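You operate a simulated robot arm through the tools that you are given. There is no shell and no other tool. Be economical: measure what you need, move in short steps, check, and stop when the job is done.

You run a simulated robot arm. Do the job below in one go: nothing can be reset, and whatever is moved stays where it is left.

TASK
The reel has tripped: turn the heater off, move its plug to socket B and press the reel's reset.
Fine: switch A off before the plug moves; switch A on again at the end, so the reel's light shows; B stays off. Where these are worked on the way, their far stop is far enough and under half their travel is too little: switch a.

It is judged by the outcome, as a careful person would: the job done as asked, and still so three seconds after it is handed in. It fails if anything else is knocked over, pushed out of place, dropped, spilled or broken.

THE ROBOT
A 6-joint arm with a two-finger gripper, fixed in place. Base frame: the origin is at the foot of the arm, x ahead of it, y to its left, z up; the work surface is at about z = 80. Readings come in cm, degrees, newtons and seconds.
Its first joint turns from -166.0 to 166.0 degrees. Payload 3.43 kg.
Tool frame: the origin (TCP) lies between the finger pads and is the grasp point; the fingertips stand 2 cm ahead of it; z points along the fingers, y is the line along which they close. Largest opening 19 cm; the body of the gripper starts 24.8 cm behind the TCP.
Orientation is that of the tool frame in the base frame, as a unit quaternion [x, y, z, w]. With the fingers straight down and closing along the base's y, the tool's x points along the base's -x, its y along +y and its z along -z.

THE INTERFACE
- The arm moves only by the tool apply_moves. Its argument "commands" is a list of rows, each an object (a shift or turn left out is 0, a gripper value left out holds the last) with "delta_pos": the shift along the tool's x, y, z in units of 50 mm (1.0 is 50 mm), a list of three; "turn": the turn, a rotation vector about the tool's x, y, z in units of 5 degrees (1.0 is 5 degrees), a list of three; "claw": the finger opening in cm, from 0 to 19. In form: [{"delta_pos": [x, y, z], "turn": [rx, ry, rz], "claw": claw}, ...]. A call has 1 to 20 rows; each row shifts and turns the commanded pose from where the row before left it, along the tool's axes as they then stand. A call with a number of a shift or a turn outside -1 to 1 is refused whole. A row lasts 0.2 s, in which the tool goes at most 5 cm and 8.6 degrees; a call with a longer step from one row to the next is refused whole, and so is a gripper value outside its range. Where a pose cannot be reached the arm comes as near as it can. A force on the tool above 90 N (or 10 N above the force at the start of the call, whichever is more), or a blocked arm, ends the call early, and 0.2 s more pass. The fingers move at their own pace (about 4.5 cm/s each) and stop on an object; they squeeze with about 35 N. The grip force told is the motor's: it shows also when the fingers shut on nothing. Time passes only in rows, and 0.2 s behind the last, so rows that do not move let the fingers close. It gives the time, the measured TCP pose, the force on the tool (base axes), the opening and the grip force at its end, in the units of the frame above (readings bear some noise), with the torque about the TCP (base axes, N m) and any sound that the robot's microphone picked up.
- Cameras (640 x 400 px; columns grow to the right, rows downward): "scene" is fixed at [39.97, 65.02, 168.87]; the picture's right is [-0.64, -0.77, 0.00], its down [-0.64, 0.54, -0.54] and it looks along [0.42, -0.35, -0.84] (base axes); focal length 252 px, centre (320, 200). "wrist" rides on the gripper at [7, -0.8, -28.8] in the tool frame; the picture's right is [0.12, 0.99, 0.00], its down [-0.96, 0.12, -0.25] and it looks along [-0.25, 0.03, 0.97] (tool axes); focal length 261 px, centre (320, 200). There is no depth. A picture from a camera that has moved, and an enlarged one, comes with that camera's place and axes in the base frame and with its lens. The place of the scene camera against the robot may be out by one fixed shift of up to 1.2 cm in any direction.
- capture(camera): a new picture of that camera. It takes no simulated time.
- raise_lower(by): slides the trunk up (or, below 0, down) by that many cm; the arm rides with it, the base frame stays. It gives what a move gives, with no picture.
- enlarge(camera, box): a new picture of the part [left, top, right, bottom] of that camera's present view, enlarged. It takes no simulated time.
- finish_job(): hands the job in; it is judged then, once.

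Work in short steps. Places have to be worked out from the pictures, the camera data and where the tool is seen: move nearer, look again, correct. Check each grasp and each placing, and mend what went wrong. You have 120 turns and 64 pictures in all, those below and enlarged ones among them. Open the gripper and draw the arm clear of the work before you hand the job in, unless the task says otherwise; then end with one line.

The tools are called after ">>>" as a command line: name --argument value ..., lists and objects as JSON in quotes. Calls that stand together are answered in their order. apply_moves: Moves the arm, as the interface text tells. Its arguments: {"type":"object","properties":{"commands":{"type":"array","items":{"type":"object","properties":{"delta_pos":{"type":"array","items":{"type":"number"}},"turn":{"type":"array","items":{"type":"number"}},"claw":{"type":"number"}}}}},"required":["commands"]} The other tools are called the same way: raise_lower (by) slides the trunk up or down; capture (camera) takes a picture; enlarge (camera, box) takes an enlarged picture of a part of a camera's view; finish_job () hands the job in.

At the start:

```text
t: 0.0
tool_pos: [57.51, 12.73, 134.57]
ee_rot: [-0.001, 1.0, 0.0, -0.001]
contact_force: [0.3, 0.7, 0.5]
wrist_torque: [0.02, 0.02, 0.02]
grip_width: 19.0
gripper_force: 0.1
trunk travel left (down, up): [-17.5, 6.5]
```

scene: 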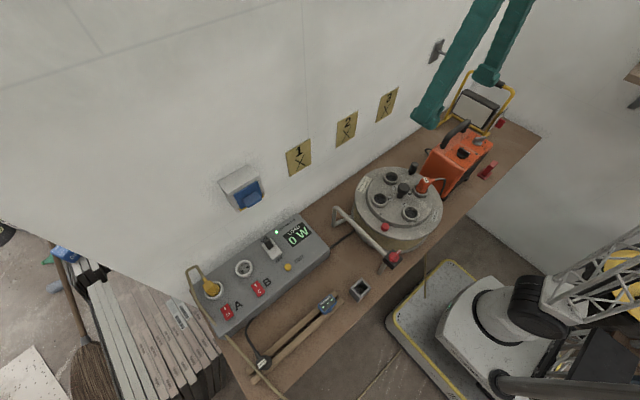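
wrist: 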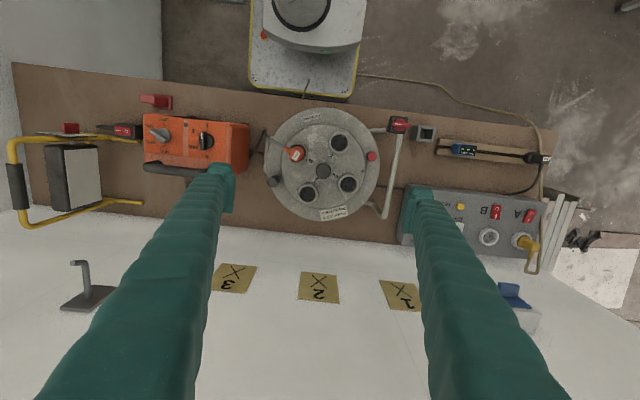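

I start by enlarging the key areas in both cameras to identify the panel, reel and heater details.

>>> enlarge --camera "scene" --box '[180, 200, 340, 300]'

>>> enlarge --camera "scene" --box '[320, 110, 512, 230]'

>>> enlarge --camera "wrist" --box '[240, 90, 400, 230]'

>>> enlarge --camera "wrist" --box '[380, 100, 580, 270]'

>>> enlarge --camera "wrist" --box '[0, 80, 260, 240]'

```text
4.00 times, centred on (260, 250) of scene
camera zoom: at [39.97, 65.02, 168.87], right [-0.64, -0.77, 0.0], down [-0.64, 0.54, -0.54], along [0.42, -0.35, -0.84], focal length 1006 px, centre (560, 0)
```

zoom: 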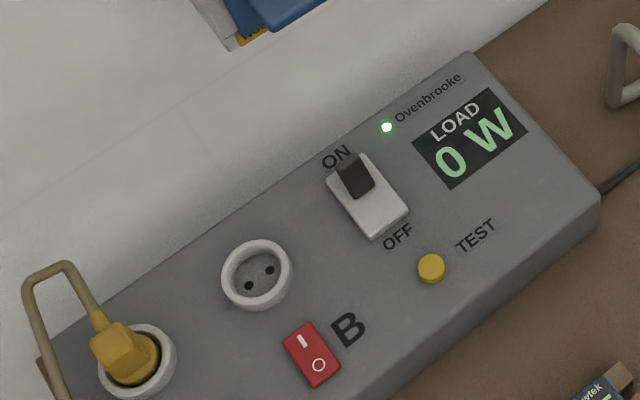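

```text
3.33 times, centred on (416, 170) of scene
camera zoom: at [39.97, 65.02, 168.87], right [-0.64, -0.77, 0.0], down [-0.64, 0.54, -0.54], along [0.42, -0.35, -0.84], focal length 839 px, centre (0, 300)
```

zoom: 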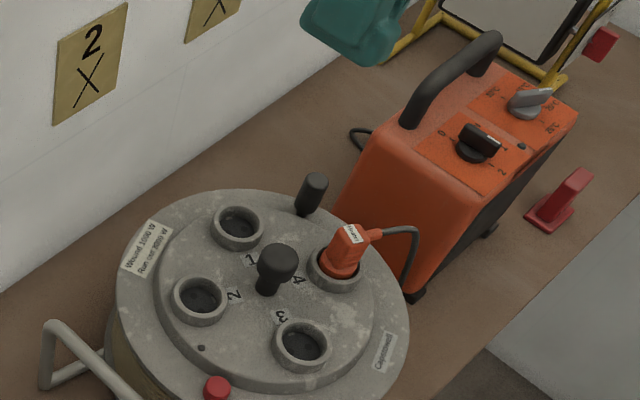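

```text
2.86 times, centred on (320, 160) of wrist
camera zoom: at [50.54, 11.91, 163.46], right [-0.12, 0.99, 0.0], down [0.96, 0.12, 0.25], along [0.25, 0.03, -0.97], focal length 745 px, centre (320, 314)
```

zoom: 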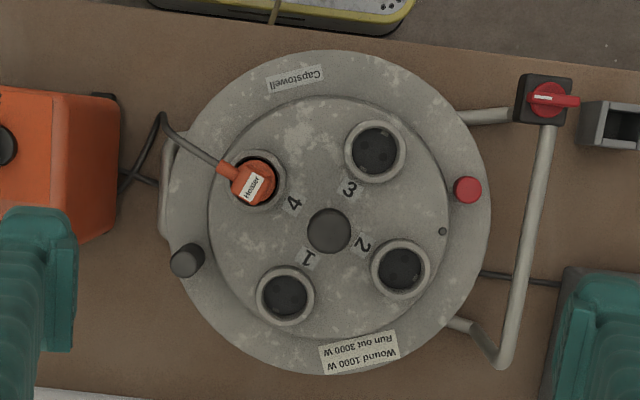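

```text
2.35 times, centred on (480, 185) of wrist
camera zoom: at [50.54, 11.91, 163.46], right [-0.12, 0.99, 0.0], down [0.96, 0.12, 0.25], along [0.25, 0.03, -0.97], focal length 613 px, centre (-56, 235)
```

zoom: 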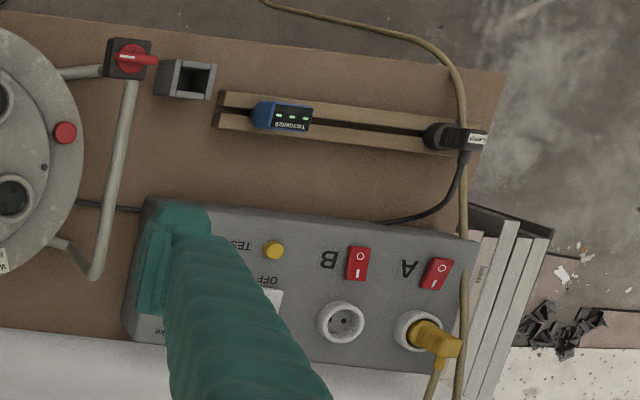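

```text
2.46 times, centred on (130, 160) of wrist
camera zoom: at [50.54, 11.91, 163.46], right [-0.12, 0.99, 0.0], down [0.96, 0.12, 0.25], along [0.25, 0.03, -0.97], focal length 642 px, centre (788, 298)
```

zoom: 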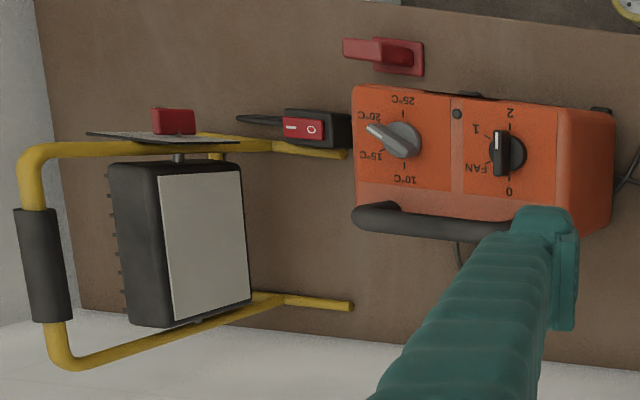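

I need to know what the labelled black plug is and how the cables run, so I enlarge further.

>>> enlarge --camera "wrist" --box '[420, 130, 560, 217]'

>>> enlarge --camera "scene" --box '[180, 290, 308, 370]'

>>> enlarge --camera "scene" --box '[430, 120, 510, 170]'

>>> enlarge --camera "scene" --box '[300, 200, 428, 310]'

```text
4.57 times, centred on (490, 174) of wrist
camera zoom: at [50.54, 11.91, 163.46], right [-0.12, 0.99, 0.0], down [0.96, 0.12, 0.25], along [0.25, 0.03, -0.97], focal length 1192 px, centre (-457, 321)
```

zoom: 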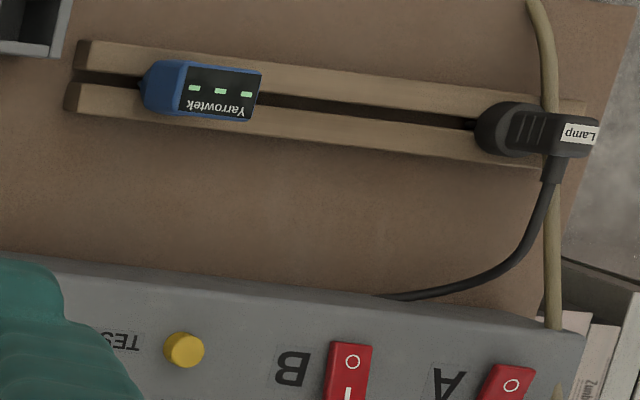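

```text
5.00 times, centred on (244, 330) of scene
camera zoom: at [39.97, 65.02, 168.87], right [-0.64, -0.77, 0.0], down [-0.64, 0.54, -0.54], along [0.42, -0.35, -0.84], focal length 1258 px, centre (700, -450)
```

zoom: 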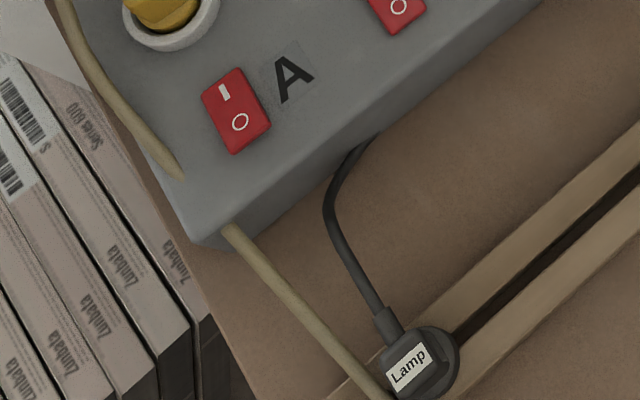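

```text
8.00 times, centred on (470, 145) of scene
camera zoom: at [39.97, 65.02, 168.87], right [-0.64, -0.77, 0.0], down [-0.64, 0.54, -0.54], along [0.42, -0.35, -0.84], focal length 2013 px, centre (-880, 640)
```

zoom: 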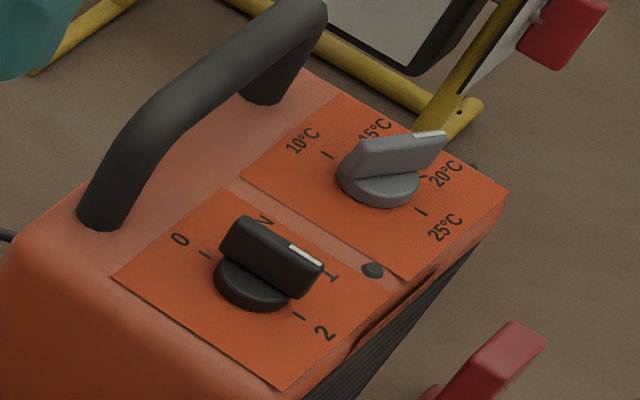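

```text
3.64 times, centred on (364, 255) of scene
camera zoom: at [39.97, 65.02, 168.87], right [-0.64, -0.77, 0.0], down [-0.64, 0.54, -0.54], along [0.42, -0.35, -0.84], focal length 915 px, centre (160, 0)
```

zoom: 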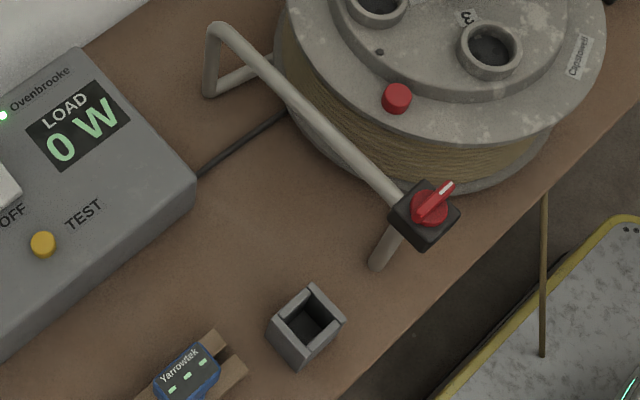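

The tan reel cord goes to the yellow plug in A, so the reel is fed from A and the orange plug in outlet 4 ("Heater") is the one to move. The heater knob (on 1) triangulates to about (55.6, -13.3, 102.7). I move above it and look.

>>> apply_moves --commands '[{"delta_pos": [0.06, -0.87, 0.0], "claw": 6}, {"delta_pos": [0.06, -0.87, 0.0]}, {"delta_pos": [0.06, -0.87, 0.3]}, {"delta_pos": [0.06, -0.87, 0.3]}, {"delta_pos": [0.06, -0.87, 0.5]}, {"delta_pos": [0.06, -0.87, 0.5]}, {}, {}]'

>>> capture --camera "wrist"

```text
refused: row 5 steps farther than a row can; nothing moved
```

```text
52 pictures are left
camera wrist: at [50.54, 11.91, 163.46], right [-0.12, 0.99, 0.0], down [0.96, 0.12, 0.25], along [0.25, 0.03, -0.97], focal length 261 px, centre (320, 200)
```

wrist: 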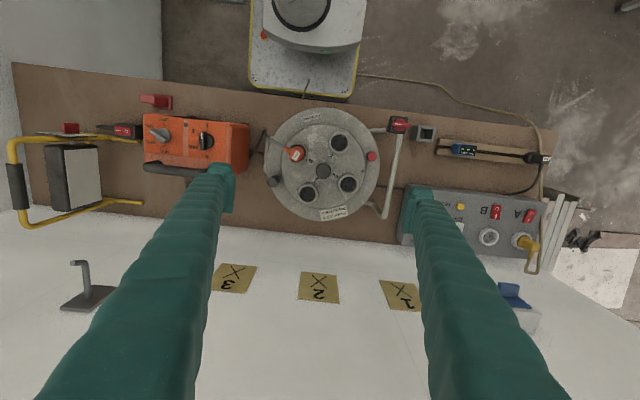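

The last row was just over 5 cm; I redo it with smaller steps.

>>> apply_moves --commands '[{"delta_pos": [0.06, -0.87, 0.0], "claw": 6}, {"delta_pos": [0.06, -0.87, 0.0]}, {"delta_pos": [0.06, -0.87, 0.3]}, {"delta_pos": [0.06, -0.87, 0.3]}, {"delta_pos": [0.06, -0.87, 0.4]}, {"delta_pos": [0.06, -0.87, 0.4]}, {}, {}]'

>>> capture --camera "wrist"

```text
t: 1.8
tool_pos: [55.6, -13.43, 127.67]
ee_rot: [0.0, 1.0, 0.0, 0.0]
contact_force: [0.7, 0.6, -0.1]
wrist_torque: [-0.04, -0.01, -0.01]
grip_width: 6.0
gripper_force: 0.0
trunk travel left (down, up): [-17.5, 6.5]
```

```text
51 pictures are left
camera wrist: at [48.67, -14.21, 156.48], right [-0.12, 0.99, 0.0], down [0.96, 0.12, 0.25], along [0.25, 0.03, -0.97], focal length 261 px, centre (320, 200)
```

wrist: 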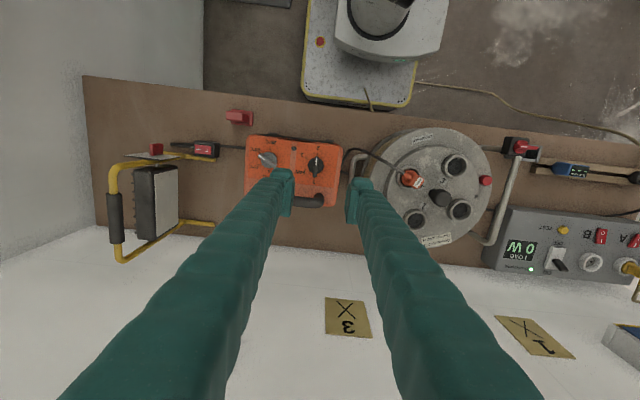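

The knob is in view; I zoom in to read its angle and the scale.

>>> enlarge --camera "wrist" --box '[240, 130, 352, 200]'

```text
5.71 times, centred on (296, 165) of wrist
camera zoom: at [48.67, -14.21, 156.48], right [-0.12, 0.99, 0.0], down [0.96, 0.12, 0.25], along [0.25, 0.03, -0.97], focal length 1489 px, centre (457, 400)
```

zoom: 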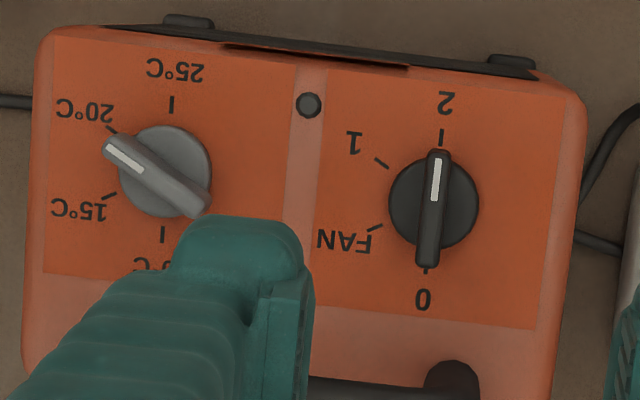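

The knob points at 2 (not 1), and 0 lies 180° away via 1 and FAN, counter-clockwise from above. The pivot is at about (55.45, -14.25), panel z ≈ 100. I centre over it and come down in steps.

>>> apply_moves --commands '[{"delta_pos": [0.03, -0.164, 0.5], "claw": 4}, {"delta_pos": [0, 0, 0.9]}, {"delta_pos": [0, 0, 0.9]}, {"delta_pos": [0, 0, 0.9]}, {"delta_pos": [0, 0, 0.9]}, {}, {}]'

>>> enlarge --camera "scene" --box '[410, 110, 506, 170]'

>>> enlarge --camera "wrist" --box '[256, 150, 384, 230]'

```text
t: 3.4
tool_pos: [55.45, -14.06, 107.17]
ee_rot: [0.0, 1.0, -0.001, 0.001]
contact_force: [-0.1, 0.1, 0.5]
wrist_torque: [-0.03, 0.0, 0.0]
grip_width: 4.01
gripper_force: 0.0
trunk travel left (down, up): [-17.5, 6.5]
```

```text
6.67 times, centred on (458, 140) of scene
camera zoom: at [39.97, 65.02, 168.87], right [-0.64, -0.77, 0.0], down [-0.64, 0.54, -0.54], along [0.42, -0.35, -0.84], focal length 1678 px, centre (-600, 600)
```

zoom: 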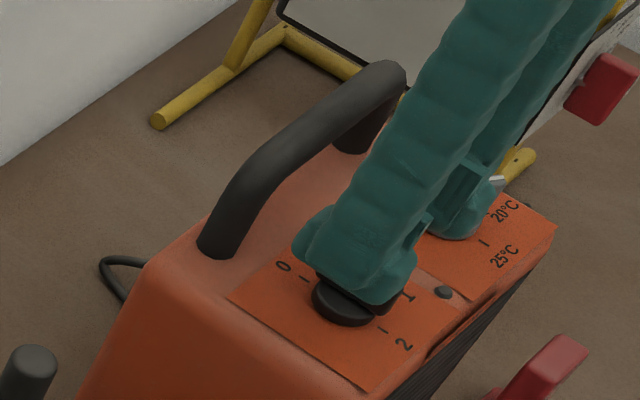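

```text
5.00 times, centred on (320, 190) of wrist
camera zoom: at [48.51, -14.88, 135.97], right [-0.12, 0.99, 0.0], down [0.96, 0.12, 0.25], along [0.25, 0.03, -0.97], focal length 1303 px, centre (320, 250)
```

zoom: 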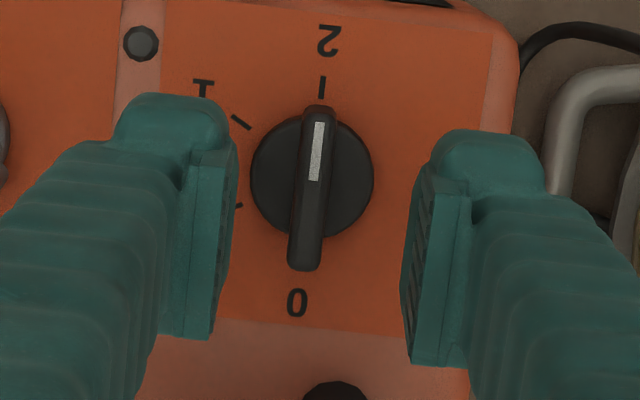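

The fingers straddle the bar well. I nudge x by +0.2 and lower about 2.5 cm, watching for contact.

>>> apply_moves --commands '[{"delta_pos": [-0.04, -0.03, 0.2]}, {"delta_pos": [0, 0, 0.15]}, {"delta_pos": [0, 0, 0.15]}, {}]'

>>> enlarge --camera "scene" --box '[430, 125, 494, 165]'

```text
t: 4.4
tool_pos: [55.71, -14.26, 104.51]
ee_rot: [-0.001, 1.0, 0.0, 0.0]
contact_force: [0.4, 0.3, -0.2]
wrist_torque: [-0.02, -0.03, -0.04]
grip_width: 4.04
gripper_force: 0.1
trunk travel left (down, up): [-17.5, 6.5]
```

```text
10.00 times, centred on (462, 145) of scene
camera zoom: at [39.97, 65.02, 168.87], right [-0.64, -0.77, 0.0], down [-0.64, 0.54, -0.54], along [0.42, -0.35, -0.84], focal length 2516 px, centre (-1100, 750)
```

zoom: 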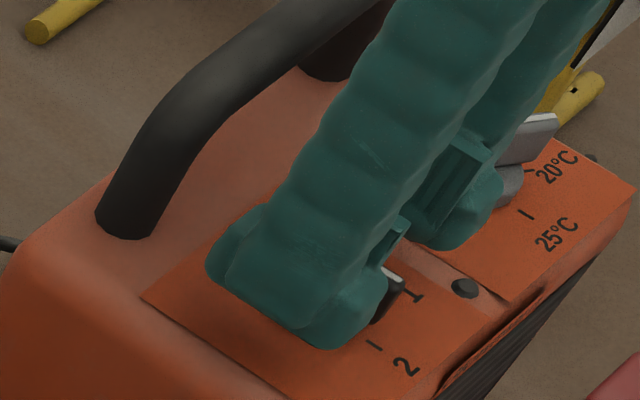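

The bar is now between the pads. I close the gripper on it.

>>> apply_moves --commands '[{"claw": 0}, {}, {}, {}, {}]'

>>> enlarge --camera "wrist" --box '[256, 150, 384, 230]'

```text
t: 5.6
tool_pos: [55.74, -14.37, 104.67]
ee_rot: [0.0, 1.0, 0.0, 0.001]
contact_force: [-0.3, 5.0, 16.1]
wrist_torque: [0.11, 0.08, -0.03]
grip_width: 0.61
gripper_force: 35.1
trunk travel left (down, up): [-17.5, 6.5]
```

```text
5.00 times, centred on (320, 190) of wrist
camera zoom: at [48.7, -15.12, 133.58], right [-0.12, 0.99, 0.0], down [0.96, 0.12, 0.25], along [0.25, 0.03, -0.97], focal length 1303 px, centre (320, 250)
```

zoom: 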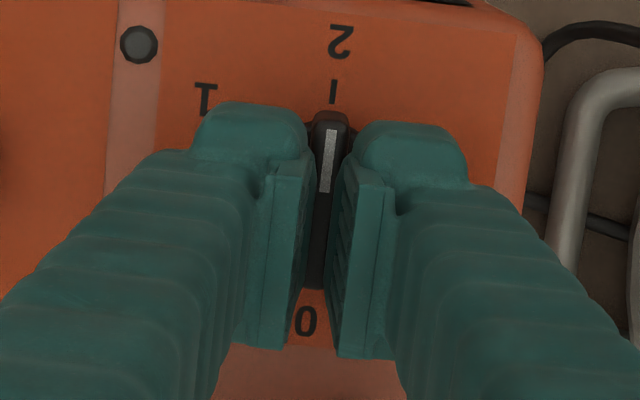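

The bar is gripped. I rotate it 60° counter-clockwise first (tool rz negative) and check.

>>> apply_moves --commands '[{"delta_pos": [0, 0, -0.02], "turn": [0, 0, -1]}, {"turn": [0, 0, -1]}, {"turn": [0, 0, -1]}, {"turn": [0, 0, -1]}, {"turn": [0, 0, -1]}, {"turn": [0, 0, -1]}, {"turn": [0, 0, -1]}, {"turn": [0, 0, -1]}, {"turn": [0, 0, -1]}, {"turn": [0, 0, -1]}, {"turn": [0, 0, -1]}, {"turn": [0, 0, -1]}, {}]'

>>> enlarge --camera "wrist" --box '[256, 150, 384, 230]'

```text
t: 8.4
tool_pos: [55.52, -14.07, 104.93]
ee_rot: [-0.5, 0.866, -0.001, 0.0]
contact_force: [-27.7, 39.1, 55.2]
wrist_torque: [0.55, 0.65, -0.18]
grip_width: 0.62
gripper_force: 35.2
trunk travel left (down, up): [-17.5, 6.5]
```

```text
5.00 times, centred on (320, 190) of wrist
camera zoom: at [52.79, -20.59, 133.76], right [-0.92, 0.39, 0.0], down [0.38, 0.89, 0.25], along [0.1, 0.23, -0.97], focal length 1303 px, centre (320, 250)
```

zoom: 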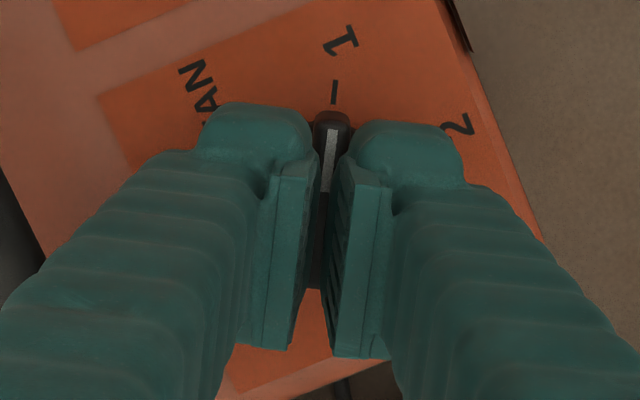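

The knob is at 1, but side load built up (my axis is slightly off). I ease the commanded pose toward the push (-x, +y, up) and see the force drop.

>>> apply_moves --commands '[{"delta_pos": [-0.03, 0.06, -0.06]}, {}]'

```text
t: 9.0
tool_pos: [55.53, -14.2, 104.93]
ee_rot: [-0.5, 0.866, -0.001, 0.0]
contact_force: [-14.2, 12.6, 21.8]
wrist_torque: [0.13, 0.3, -0.02]
grip_width: 0.6
gripper_force: 34.2
trunk travel left (down, up): [-17.5, 6.5]
```

Force dropped. I continue another 60° to FAN.

>>> apply_moves --commands '[{"delta_pos": [-0.01, 0.03, -0.03], "turn": [0, 0, -1]}, {"turn": [0, 0, -1]}, {"turn": [0, 0, -1]}, {"turn": [0, 0, -1]}, {"turn": [0, 0, -1]}, {"turn": [0, 0, -1]}, {"turn": [0, 0, -1]}, {"turn": [0, 0, -1]}, {"turn": [0, 0, -1]}, {"turn": [0, 0, -1]}, {"turn": [0, 0, -1]}, {"turn": [0, 0, -1]}, {}]'

```text
t: 11.8
tool_pos: [55.37, -13.85, 105.25]
ee_rot: [0.867, -0.499, 0.001, 0.0]
contact_force: [-6.8, 3.0, 15.8]
wrist_torque: [-0.18, 0.17, -0.03]
grip_width: 0.01
gripper_force: 34.4
trunk travel left (down, up): [-17.5, 6.5]
```

The opening reads 0: the fingers slipped off. I raise a bit, open and look.

>>> apply_moves --commands '[{"delta_pos": [0, 0, -0.6]}, {"claw": 4}, {}, {}]'

>>> enlarge --camera "wrist" --box '[240, 130, 400, 230]'

```text
t: 12.8
tool_pos: [55.51, -13.78, 108.24]
ee_rot: [0.866, -0.5, 0.0, 0.0]
contact_force: [-0.5, -0.2, -0.4]
wrist_torque: [0.0, 0.04, 0.01]
grip_width: 4.02
gripper_force: 0.1
trunk travel left (down, up): [-17.5, 6.5]
```

```text
4.00 times, centred on (320, 180) of wrist
camera zoom: at [59.81, -19.53, 137.04], right [-0.8, -0.6, 0.0], down [-0.58, 0.78, 0.25], along [-0.15, 0.2, -0.97], focal length 1043 px, centre (320, 280)
```

zoom: 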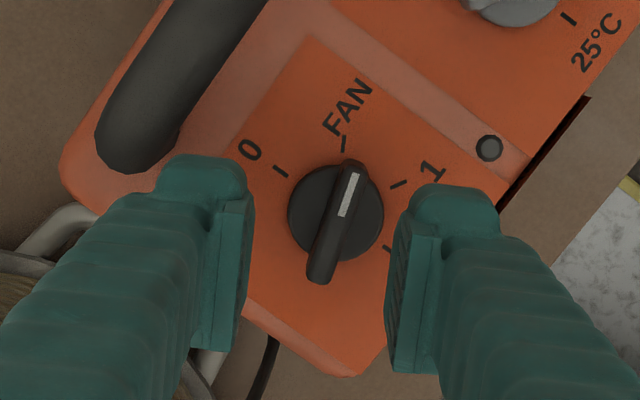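

The knob sits near FAN, tool about 10° ahead and 0.5 cm off its axis. I realign to the pivot (55.4, -14.3), go down to 104.4 and grip again.

>>> apply_moves --commands '[{"delta_pos": [0.079, 0.071, 0]}, {"turn": [0, 0, 1]}, {"turn": [0, 0, 1]}, {"delta_pos": [0, 0, 0.4]}, {"delta_pos": [0, 0, 0.36]}, {}, {"claw": 0}, {}, {}, {}]'

>>> enlarge --camera "wrist" --box '[240, 130, 400, 230]'

```text
t: 15.0
tool_pos: [55.3, -14.52, 104.43]
ee_rot: [0.819, -0.573, 0.001, 0.0]
contact_force: [-4.7, -3.2, -0.6]
wrist_torque: [0.15, 0.15, 0.03]
grip_width: 0.73
gripper_force: 34.9
trunk travel left (down, up): [-17.5, 6.5]
```

```text
4.00 times, centred on (320, 180) of wrist
camera zoom: at [58.57, -20.81, 133.25], right [-0.89, -0.45, 0.0], down [-0.44, 0.86, 0.25], along [-0.11, 0.22, -0.97], focal length 1043 px, centre (320, 280)
```

zoom: 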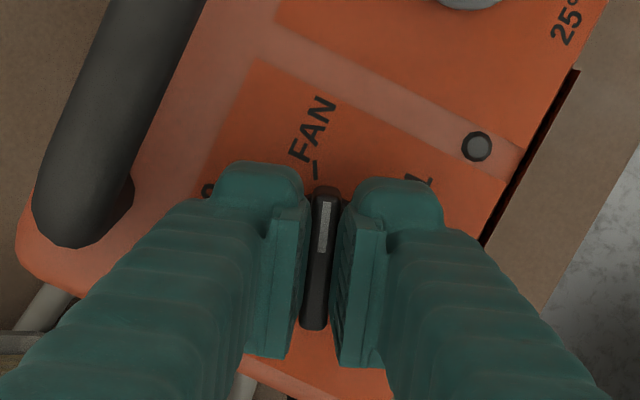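

Well gripped with low load. I turn another 40° and check the load.

>>> apply_moves --commands '[{"turn": [0, 0, -1]}, {"turn": [0, 0, -1]}, {"turn": [0, 0, -1]}, {"turn": [0, 0, -1]}, {"turn": [0, 0, -1]}, {"turn": [0, 0, -1]}, {"turn": [0, 0, -1]}, {"turn": [0, 0, -1]}, {}]'

```text
t: 17.0
tool_pos: [55.34, -14.4, 104.43]
ee_rot: [0.966, -0.259, -0.001, 0.001]
contact_force: [-8.4, 0.6, 11.4]
wrist_torque: [-0.23, -0.33, -0.01]
grip_width: 0.73
gripper_force: 35.3
trunk travel left (down, up): [-17.5, 6.5]
```

Grip holds with low force; I finish the remaining 30°, plus 5°, to the 0 stop.

>>> apply_moves --commands '[{"turn": [0, 0, -1]}, {"turn": [0, 0, -1]}, {"turn": [0, 0, -1]}, {"turn": [0, 0, -1]}, {"turn": [0, 0, -1]}, {"turn": [0, 0, -1]}, {"turn": [0, 0, -0.6]}, {}]'

>>> enlarge --camera "wrist" --box '[240, 130, 400, 230]'

```text
t: 18.8
tool_pos: [56.52, -8.09, 103.97]
ee_rot: [0.993, -0.113, -0.002, 0.031]
contact_force: [11.6, -9.9, 20.5]
wrist_torque: [-0.32, -0.79, 0.09]
grip_width: 0.83
gripper_force: 35.4
out of reach, approached as far as the arm can: row 2, 3, 4, 5, 6, 7
trunk travel left (down, up): [-17.5, 6.5]
```

```text
4.00 times, centred on (320, 180) of wrist
camera zoom: at [63.87, -7.04, 132.76], right [-0.11, -0.99, 0.06], down [-0.96, 0.12, 0.25], along [-0.26, -0.03, -0.97], focal length 1043 px, centre (320, 280)
```

zoom: 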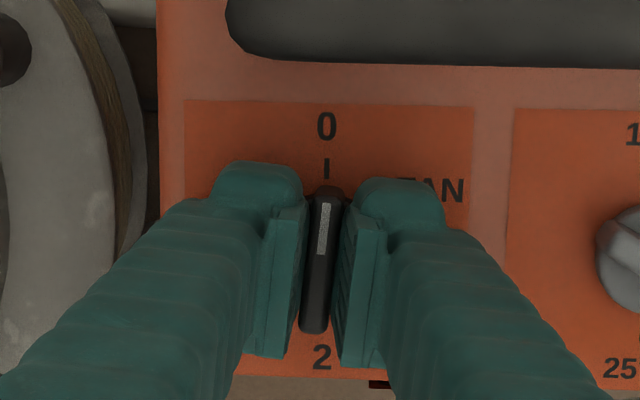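

The wrist hit a joint limit and the arm swung, dragging the heater with the gripped knob. I look at the scene before doing anything.

>>> capture --camera "scene"

```text
41 pictures are left
```

scene: 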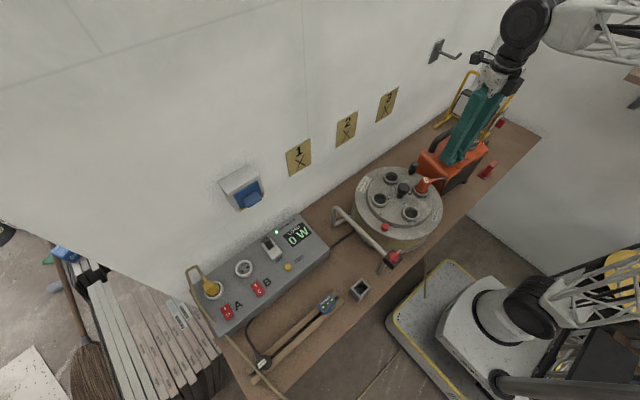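

>>> enlarge --camera "scene" --box '[320, 110, 512, 230]'

```text
3.33 times, centred on (416, 170) of scene
camera zoom: at [39.97, 65.02, 168.87], right [-0.64, -0.77, 0.0], down [-0.64, 0.54, -0.54], along [0.42, -0.35, -0.84], focal length 839 px, centre (0, 300)
```

zoom: 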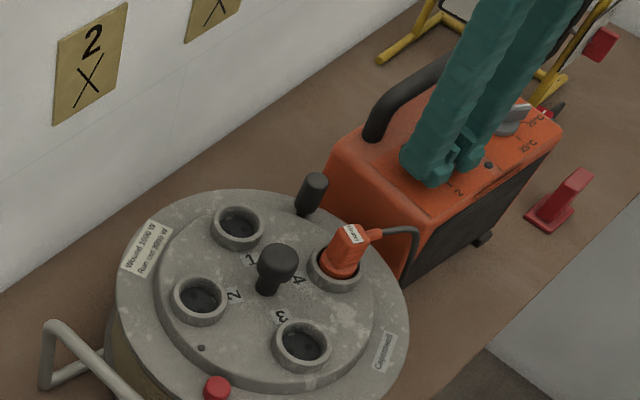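

The heater slid about 6 cm toward the reel and yawed slightly; the reel seems untouched. I open the fingers, lift straight off, then will regrip from the unlimited wrist side and bring it back.

>>> apply_moves --commands '[{"claw": 4}, {}, {}]'

>>> apply_moves --commands '[{"delta_pos": [0, 0, -0.3]}, {"delta_pos": [0, 0, -0.3]}, {"delta_pos": [0, 0, -0.4]}, {}]'

```text
t: 19.6
tool_pos: [56.34, -8.07, 104.13]
ee_rot: [0.993, -0.113, -0.002, 0.03]
contact_force: [-3.3, -5.5, -1.9]
wrist_torque: [0.02, 0.01, -0.09]
grip_width: 4.33
gripper_force: 3.0
trunk travel left (down, up): [-17.5, 6.5]
```

```text
t: 20.6
tool_pos: [56.63, -7.07, 109.02]
ee_rot: [0.993, -0.111, -0.001, 0.027]
contact_force: [0.2, 0.1, 0.3]
wrist_torque: [-0.01, -0.01, 0.01]
grip_width: 4.03
gripper_force: 0.0
out of reach, approached as far as the arm can: row 1
trunk travel left (down, up): [-17.5, 6.5]
```

Clear of the knob. I rise more and unwind the wrist back to zero yaw in two calls.

>>> apply_moves --commands '[{"delta_pos": [0, 0, -0.9]}, {"delta_pos": [0, 0, -0.9]}, {"turn": [0, 0, 1]}, {"turn": [0, 0, 1]}, {"turn": [0, 0, 1]}, {"turn": [0, 0, 1]}, {"turn": [0, 0, 1]}, {"turn": [0, 0, 1]}, {"turn": [0, 0, 1]}, {"turn": [0, 0, 1]}, {"turn": [0, 0, 1]}, {"turn": [0, 0, 1]}, {"turn": [0, 0, 1]}, {"turn": [0, 0, 1]}, {"turn": [0, 0, 1]}, {"turn": [0, 0, 1]}, {"turn": [0, 0, 1]}, {"turn": [0, 0, 1]}, {"turn": [0, 0, 1]}, {"turn": [0, 0, 1]}]'

>>> apply_moves --commands '[{"turn": [0, 0, 1]}, {"turn": [0, 0, 1]}, {"turn": [0, 0, 1]}, {"turn": [0, 0, 1]}, {"turn": [0, 0, 1]}, {"turn": [0, 0, 1]}, {"turn": [0, 0, 1]}, {"turn": [0, 0, 1]}, {"turn": [0, 0, 1]}, {"turn": [0, 0, 1]}, {"turn": [0, 0, 1]}, {"turn": [0, 0, 1]}, {"turn": [0, 0, 1]}, {"turn": [0, 0, 1]}, {"turn": [0, 0, 1]}, {"turn": [0, 0, 1]}, {"turn": [0, 0, 1]}, {"turn": [0, 0, 1]}, {"turn": [0, 0, 0.6]}, {}]'

>>> capture --camera "wrist"

```text
t: 24.8
tool_pos: [56.68, -6.81, 117.9]
ee_rot: [-0.627, 0.779, -0.016, -0.018]
contact_force: [-0.3, 0.2, 0.3]
wrist_torque: [0.0, 0.01, 0.01]
grip_width: 4.01
gripper_force: 0.1
trunk travel left (down, up): [-17.5, 6.5]
```

```text
t: 29.0
tool_pos: [56.65, -6.84, 117.93]
ee_rot: [0.134, 0.991, -0.024, -0.001]
contact_force: [0.1, 0.0, -0.2]
wrist_torque: [0.0, -0.01, 0.03]
grip_width: 4.03
gripper_force: 0.2
trunk travel left (down, up): [-17.5, 6.5]
```

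```text
39 pictures are left
camera wrist: at [49.96, -4.35, 146.77], right [0.15, 0.99, -0.05], down [0.96, -0.13, 0.25], along [0.24, -0.08, -0.97], focal length 261 px, centre (320, 200)
```

wrist: 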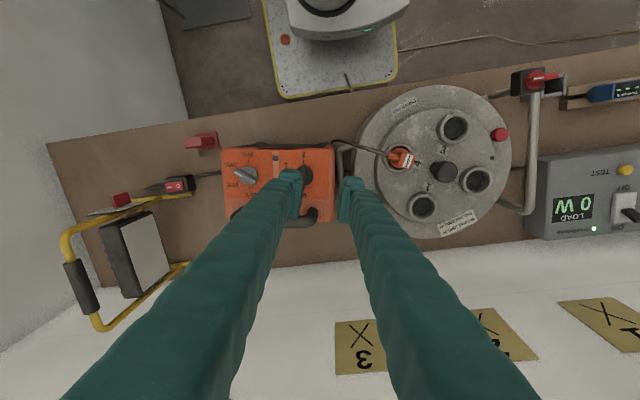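

The commanded pose follows the achieved one; there's a 15° yaw and 2.7° tilt left. I straighten the tool.

>>> apply_moves --commands '[{"turn": [0, 0, -1]}, {"turn": [0, 0, -1]}, {"turn": [0, 0, -1.0]}, {"turn": [-0.55, 0, 0]}, {}, {}]'

>>> enlarge --camera "wrist" --box '[200, 100, 400, 225]'

```text
t: 30.4
tool_pos: [56.66, -6.91, 118.09]
ee_rot: [0.004, 1.0, 0.0, -0.004]
contact_force: [-0.2, 0.1, 0.5]
wrist_torque: [-0.01, 0.01, 0.0]
grip_width: 3.99
gripper_force: 0.0
trunk travel left (down, up): [-17.5, 6.5]
```

```text
3.20 times, centred on (300, 162) of wrist
camera zoom: at [49.9, -7.64, 146.88], right [-0.11, 0.99, 0.0], down [0.96, 0.11, 0.24], along [0.24, 0.03, -0.97], focal length 834 px, centre (384, 320)
```

zoom: 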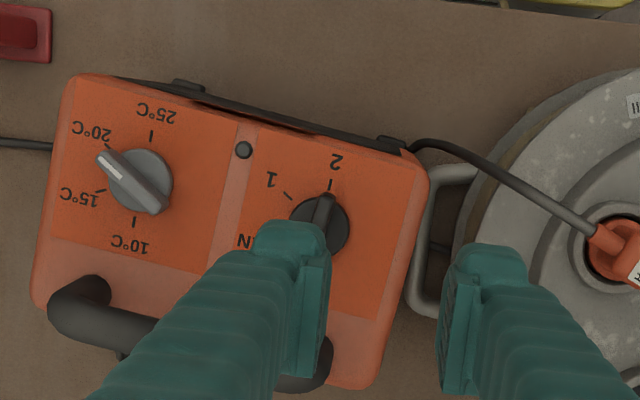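

The knob axis is now at about (56.1, -10.4) with the heater yawed about -7°; the reel looks unmoved. I align over the knob at -7° yaw and come down to just above.

>>> apply_moves --commands '[{"delta_pos": [0.11, -0.7, 0]}, {"turn": [0, 0, 0.7]}, {"turn": [0, 0, 0.7], "delta_pos": [0, 0, 0.7]}, {"delta_pos": [0, 0, 0.7]}, {"delta_pos": [0, 0, 0.6]}, {}]'

>>> enlarge --camera "wrist" --box '[240, 130, 400, 230]'

```text
t: 31.8
tool_pos: [55.89, -10.29, 108.04]
ee_rot: [0.065, 0.998, 0.0, -0.005]
contact_force: [-0.6, -0.3, -0.1]
wrist_torque: [0.03, 0.03, -0.04]
grip_width: 4.03
gripper_force: 0.1
trunk travel left (down, up): [-17.5, 6.5]
```

```text
4.00 times, centred on (320, 180) of wrist
camera zoom: at [49.14, -10.23, 136.98], right [0.01, 1.0, 0.0], down [0.97, -0.01, 0.24], along [0.24, 0.0, -0.97], focal length 1043 px, centre (320, 280)
```

zoom: 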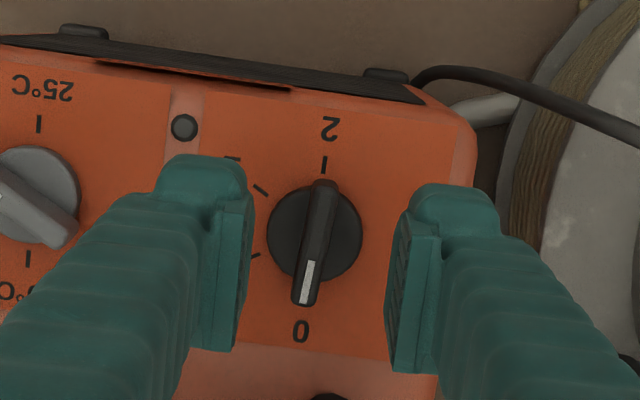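

The knob points squarely at 0. Now I grip it and return the heater: first descend and close.

>>> apply_moves --commands '[{"delta_pos": [-0.05, -0.03, 0.35]}, {"delta_pos": [0, 0, 0.37]}, {"claw": 0}, {}, {}, {}]'

```text
t: 33.2
tool_pos: [56.0, -10.44, 104.36]
ee_rot: [0.064, 0.998, -0.001, -0.003]
contact_force: [-4.8, 5.8, -0.5]
wrist_torque: [0.12, 0.26, -0.15]
grip_width: 0.71
gripper_force: 34.6
trunk travel left (down, up): [-17.5, 6.5]
```

Firm grip. I drag slowly 2 cm toward -y with some counter-clockwise turn, watching forces.

>>> apply_moves --commands '[{"delta_pos": [0, -0.1, 0], "turn": [0, 0, -0.2]}, {"delta_pos": [0, -0.1, 0], "turn": [0, 0, -0.2]}, {"delta_pos": [0, -0.1, 0], "turn": [0, 0, -0.2]}, {"delta_pos": [0, -0.1, 0], "turn": [0, 0, -0.2]}, {}]'

>>> enlarge --camera "scene" --box '[320, 110, 512, 230]'

```text
t: 34.4
tool_pos: [55.89, -12.45, 104.47]
ee_rot: [0.028, 1.0, -0.001, -0.004]
contact_force: [-6.2, 10.0, 7.4]
wrist_torque: [0.09, 0.03, -0.03]
grip_width: 0.7
gripper_force: 35.3
trunk travel left (down, up): [-17.5, 6.5]
```

```text
3.33 times, centred on (416, 170) of scene
camera zoom: at [39.97, 65.02, 168.87], right [-0.64, -0.77, 0.0], down [-0.64, 0.54, -0.54], along [0.42, -0.35, -0.84], focal length 839 px, centre (0, 300)
```

zoom: 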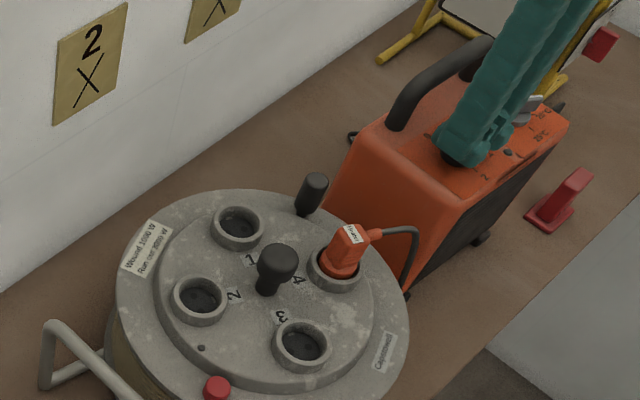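

It slides back well. I continue about 1.9 cm in -y, 0.4 in -x and the last 3.5° of yaw.

>>> apply_moves --commands '[{"delta_pos": [0.02, -0.09, 0], "turn": [0, 0, -0.2]}, {"delta_pos": [0.02, -0.09, 0], "turn": [0, 0, -0.2]}, {"delta_pos": [0.02, -0.09, 0], "turn": [0, 0, -0.2]}, {"delta_pos": [0.02, -0.09, 0], "turn": [0, 0, -0.1]}, {}]'

>>> enlarge --camera "scene" --box '[320, 110, 512, 230]'

```text
t: 35.6
tool_pos: [55.34, -14.23, 104.43]
ee_rot: [-0.001, 1.0, 0.0, -0.005]
contact_force: [-5.7, 17.3, 18.6]
wrist_torque: [0.25, 0.22, 0.03]
grip_width: 0.68
gripper_force: 35.7
trunk travel left (down, up): [-17.5, 6.5]
```

```text
3.33 times, centred on (416, 170) of scene
camera zoom: at [39.97, 65.02, 168.87], right [-0.64, -0.77, 0.0], down [-0.64, 0.54, -0.54], along [0.42, -0.35, -0.84], focal length 839 px, centre (0, 300)
```

zoom: 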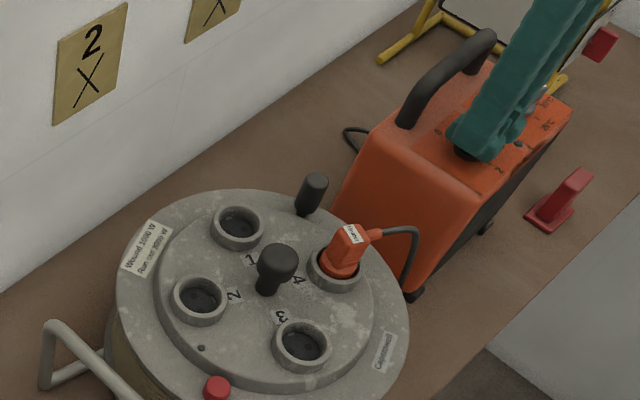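

Very close to the original. I release, lift off, and compare using exactly the same zoom as before.

>>> apply_moves --commands '[{"claw": 4}, {}, {}, {"delta_pos": [0, 0, -0.6]}, {"delta_pos": [0, 0, -0.9]}, {"delta_pos": [0, 0, -0.9]}, {"delta_pos": [0, 0.9, -0.2]}, {"delta_pos": [0, 0.9, 0]}, {"delta_pos": [0, 0.9, 0]}, {}]'

>>> enlarge --camera "scene" --box '[430, 120, 510, 170]'

>>> capture --camera "wrist"

```text
t: 37.8
tool_pos: [55.49, -0.93, 117.41]
ee_rot: [-0.002, 1.0, 0.0, -0.004]
contact_force: [-0.5, -0.3, -0.1]
wrist_torque: [0.01, -0.02, 0.01]
grip_width: 4.0
gripper_force: 0.1
trunk travel left (down, up): [-17.5, 6.5]
```

```text
8.00 times, centred on (470, 145) of scene
camera zoom: at [39.97, 65.02, 168.87], right [-0.64, -0.77, 0.0], down [-0.64, 0.54, -0.54], along [0.42, -0.35, -0.84], focal length 2013 px, centre (-880, 640)
```

zoom: 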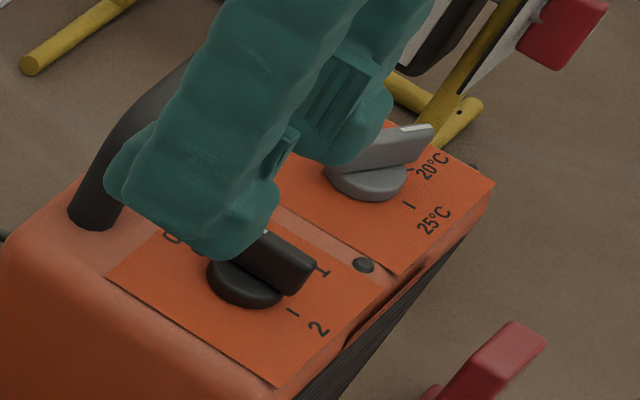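

```text
33 pictures are left
camera wrist: at [48.86, -1.8, 146.26], right [-0.12, 0.99, 0.0], down [0.96, 0.12, 0.24], along [0.24, 0.03, -0.97], focal length 261 px, centre (320, 200)
```

wrist: 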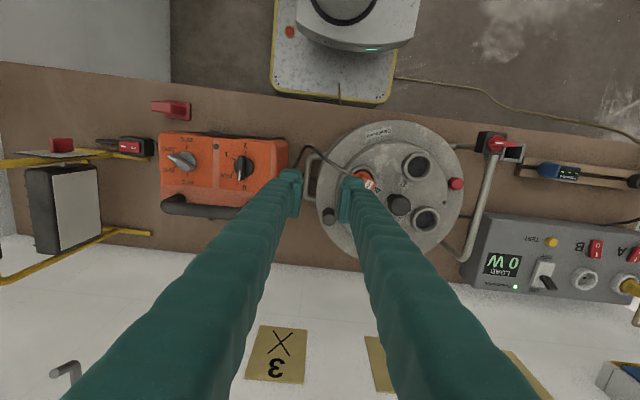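

The heater is within about half a cm of its original spot and off. Next I travel to the panel side to look closely at switch A, socket B and the slope.

>>> apply_moves --commands '[{"delta_pos": [0, 0.95, -0.2], "claw": 0}, {"delta_pos": [0, 0.95, -0.2]}, {"delta_pos": [0, 0.95, -0.2]}, {"delta_pos": [0, 0.95, 0]}, {"delta_pos": [0, 0.95, 0]}, {"delta_pos": [0, 0.95, 0]}, {"delta_pos": [0, 0.95, 0]}, {"delta_pos": [0, 0.95, 0]}, {"delta_pos": [0, 0.95, 0]}, {"delta_pos": [0, 0.95, 0]}, {"delta_pos": [0, 0.95, 0]}, {"delta_pos": [0, 0.95, 0]}, {"delta_pos": [0, 0.95, 0]}, {"delta_pos": [0, 0.95, 0]}, {}]'

>>> capture --camera "wrist"

```text
t: 41.0
tool_pos: [55.44, 65.78, 120.01]
ee_rot: [-0.001, 1.0, -0.001, -0.004]
contact_force: [0.8, 1.1, -0.8]
wrist_torque: [-0.16, 0.08, -0.01]
grip_width: 0.0
gripper_force: 34.3
trunk travel left (down, up): [-17.5, 6.5]
```

```text
32 pictures are left
camera wrist: at [48.72, 65.01, 148.98], right [-0.12, 0.99, 0.0], down [0.96, 0.12, 0.24], along [0.24, 0.03, -0.97], focal length 261 px, centre (320, 200)
```

wrist: 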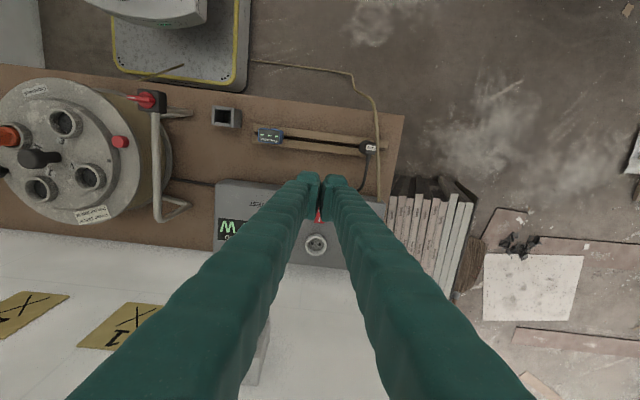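

Fingers hide the panel; I shift the tool to -y so the sockets appear to the right of the fingers.

>>> apply_moves --commands '[{"delta_pos": [-0.3, -0.9, 0.1]}, {"delta_pos": [-0.3, -0.9, 0.1]}, {"delta_pos": [-0.3, -0.9, 0]}, {"delta_pos": [0, -0.9, 0]}, {}, {}]'

>>> enlarge --camera "wrist" --box '[320, 130, 512, 250]'

```text
t: 42.4
tool_pos: [60.0, 47.71, 119.32]
ee_rot: [-0.002, 1.0, 0.0, -0.005]
contact_force: [-0.1, 0.2, -0.4]
wrist_torque: [0.0, -0.06, 0.02]
grip_width: 0.0
gripper_force: 34.8
trunk travel left (down, up): [-17.5, 6.5]
```

```text
3.33 times, centred on (416, 190) of wrist
camera zoom: at [53.33, 46.88, 148.17], right [-0.12, 0.99, 0.0], down [0.96, 0.12, 0.24], along [0.24, 0.03, -0.97], focal length 869 px, centre (0, 233)
```

zoom: 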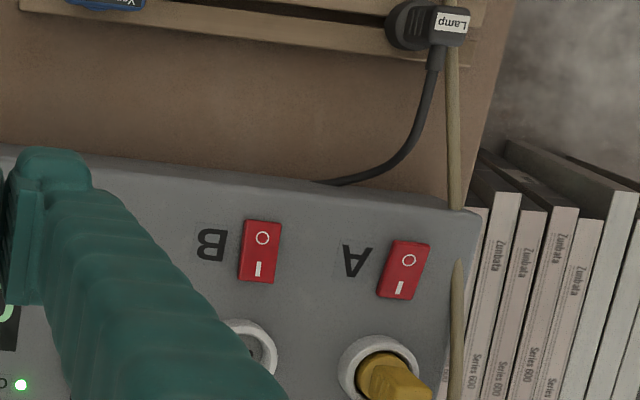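

>>> enlarge --camera "scene" --box '[210, 272, 274, 322]'

>>> enlarge --camera "wrist" --box '[380, 185, 460, 235]'

```text
8.00 times, centred on (242, 297) of scene
camera zoom: at [39.97, 65.02, 168.87], right [-0.64, -0.77, 0.0], down [-0.64, 0.54, -0.54], along [0.42, -0.35, -0.84], focal length 2013 px, centre (944, -576)
```

zoom: 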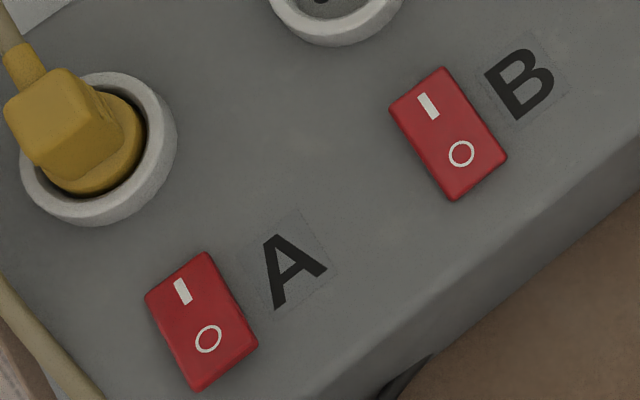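

```text
8.00 times, centred on (420, 210) of wrist
camera zoom: at [53.33, 46.88, 148.17], right [-0.12, 0.99, 0.0], down [0.96, 0.12, 0.24], along [0.24, 0.03, -0.97], focal length 2085 px, centre (-480, 120)
```

zoom: 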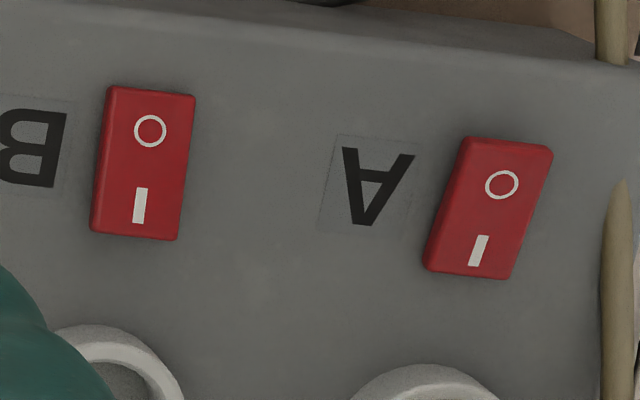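

A is on (O end raised), B is off. The O end of A is near (66.6, 78, 88.3), at 103 cm radius, so I tilt the tool 30° outward and approach to a hover with closed fingers.

>>> apply_moves --commands '[{"turn": [0, -1, 0]}, {"turn": [0, -1, 0]}, {"turn": [0, -1, 0]}, {"turn": [0, -1, 0]}, {"turn": [0, -1, 0]}, {"turn": [0, -1, 0]}, {"delta_pos": [0.0875, 0.757, 0.4]}, {"delta_pos": [0.0875, 0.757, 0.4]}, {"delta_pos": [0.0875, 0.757, 0.5]}, {"delta_pos": [0.0875, 0.757, 0.5]}, {"delta_pos": [0.0875, 0.757, 0.5]}, {"delta_pos": [0.0875, 0.757, 0.5]}, {"delta_pos": [0.0875, 0.757, 0.6]}, {"delta_pos": [0.0875, 0.757, 0.6]}, {}, {}]'

>>> enlarge --camera "scene" --box '[180, 230, 340, 330]'

```text
t: 45.8
tool_pos: [66.57, 78.31, 100.22]
ee_rot: [-0.002, 0.967, 0.0, 0.255]
contact_force: [-0.6, -0.3, 0.6]
wrist_torque: [-0.01, -0.01, -0.02]
grip_width: 0.0
gripper_force: 34.5
trunk travel left (down, up): [-17.5, 6.5]
```

```text
4.00 times, centred on (260, 280) of scene
camera zoom: at [39.97, 65.02, 168.87], right [-0.64, -0.77, 0.0], down [-0.64, 0.54, -0.54], along [0.42, -0.35, -0.84], focal length 1006 px, centre (560, -120)
```

zoom: 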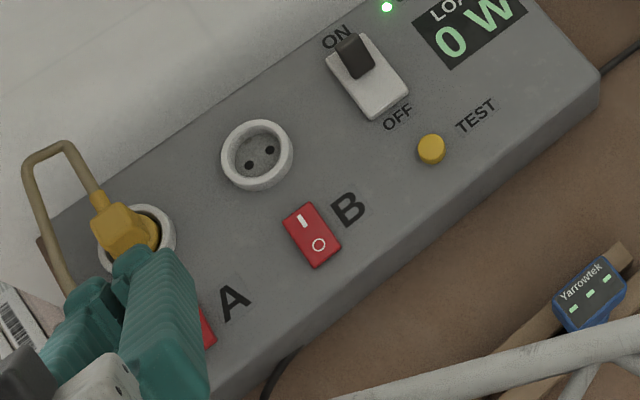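

Reached. I check alignment with the wrist camera.

>>> enlarge --camera "wrist" --box '[240, 120, 400, 220]'

```text
4.00 times, centred on (320, 170) of wrist
camera zoom: at [46.42, 77.28, 121.82], right [-0.11, 0.99, -0.06], down [0.71, 0.12, 0.69], along [0.69, 0.03, -0.72], focal length 1043 px, centre (320, 320)
```

zoom: 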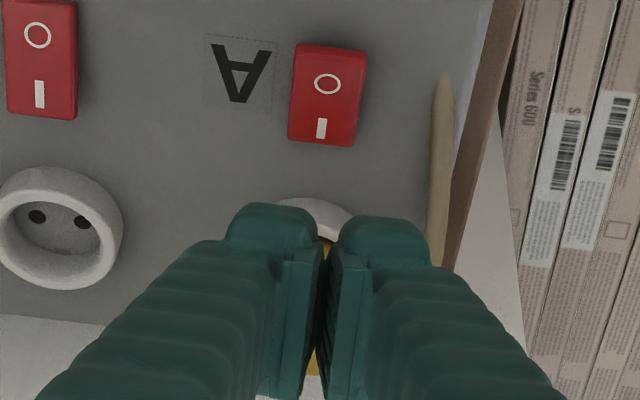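

The O mark is at (66.8, 77.65). I adjust, descend to just above it, then press in small steps.

>>> apply_moves --commands '[{"delta_pos": [0.2, -0.06, 0.44]}, {"delta_pos": [0.2, -0.06, 0.44]}, {"delta_pos": [0.196, 0, 0.436]}, {}]'

>>> apply_moves --commands '[{"delta_pos": [0.05, 0, 0.087]}, {"delta_pos": [0.05, 0, 0.087]}, {"delta_pos": [0.05, 0, 0.087]}, {}]'

```text
t: 46.8
tool_pos: [67.18, 77.45, 92.94]
ee_rot: [-0.001, 0.967, 0.001, 0.254]
contact_force: [0.4, 0.1, 0.4]
wrist_torque: [-0.02, 0.0, 0.03]
grip_width: 0.0
gripper_force: 34.7
trunk travel left (down, up): [-17.5, 6.5]
```

```text
t: 47.8
tool_pos: [67.25, 77.46, 91.47]
ee_rot: [-0.002, 0.967, -0.001, 0.254]
contact_force: [0.4, 0.2, 0.6]
wrist_torque: [-0.01, 0.01, 0.02]
grip_width: 0.01
gripper_force: 34.4
trunk travel left (down, up): [-17.5, 6.5]
```

No contact yet; I continue down in 0.5 cm steps.

>>> apply_moves --commands '[{"delta_pos": [0.05, 0, 0.087]}, {"delta_pos": [0.05, 0, 0.087]}, {}]'

>>> enlarge --camera "wrist" --box '[240, 120, 400, 220]'

```text
t: 48.6
tool_pos: [67.2, 77.43, 91.0]
ee_rot: [-0.001, 0.967, 0.002, 0.256]
contact_force: [-10.3, 4.4, 39.2]
wrist_torque: [0.14, 0.4, 0.07]
grip_width: 0.61
gripper_force: 34.5
trunk travel left (down, up): [-17.5, 6.5]
```

```text
4.00 times, centred on (320, 170) of wrist
camera zoom: at [46.87, 76.41, 112.49], right [-0.11, 0.99, -0.06], down [0.71, 0.12, 0.69], along [0.69, 0.03, -0.72], focal length 1043 px, centre (320, 320)
```

zoom: 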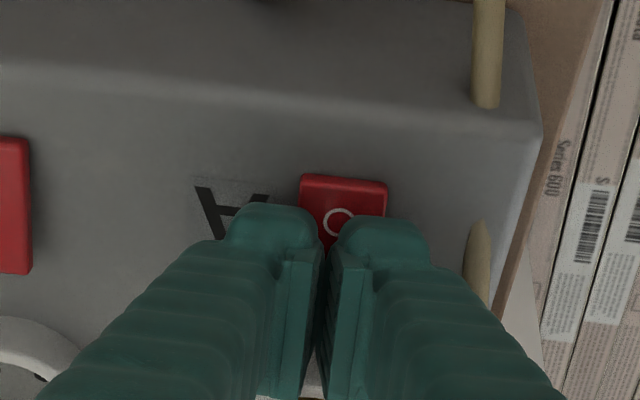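

Contact, but the fingertips bear near the rocker's middle and left of centre. I lift, shift -x 0.9 and +y 0.5, and press again.

>>> apply_moves --commands '[{"delta_pos": [-0.12, 0, -0.2]}, {"delta_pos": [0.156, 0.1, -0.09]}, {"delta_pos": [0.1, 0, 0.174]}, {"delta_pos": [0.05, 0, 0.087]}, {}]'

>>> apply_moves --commands '[{"delta_pos": [0.05, 0, 0.087]}, {}]'

```text
t: 49.8
tool_pos: [66.29, 78.04, 90.7]
ee_rot: [-0.001, 0.967, 0.002, 0.256]
contact_force: [-5.8, -0.6, 56.6]
wrist_torque: [-0.26, 0.33, -0.21]
grip_width: 0.58
gripper_force: 34.5
trunk travel left (down, up): [-17.5, 6.5]
```

```text
t: 50.3
tool_pos: [66.37, 78.04, 90.77]
ee_rot: [-0.001, 0.966, 0.005, 0.259]
contact_force: [-21.5, -7.5, 42.1]
wrist_torque: [-0.5, 0.7, -0.21]
grip_width: 0.61
gripper_force: 34.1
trunk travel left (down, up): [-17.5, 6.5]
stopped in row 2: the force on the tool passed its limit at 94 N (the readings are from after the stop); the commanded pose is now the measured one
```

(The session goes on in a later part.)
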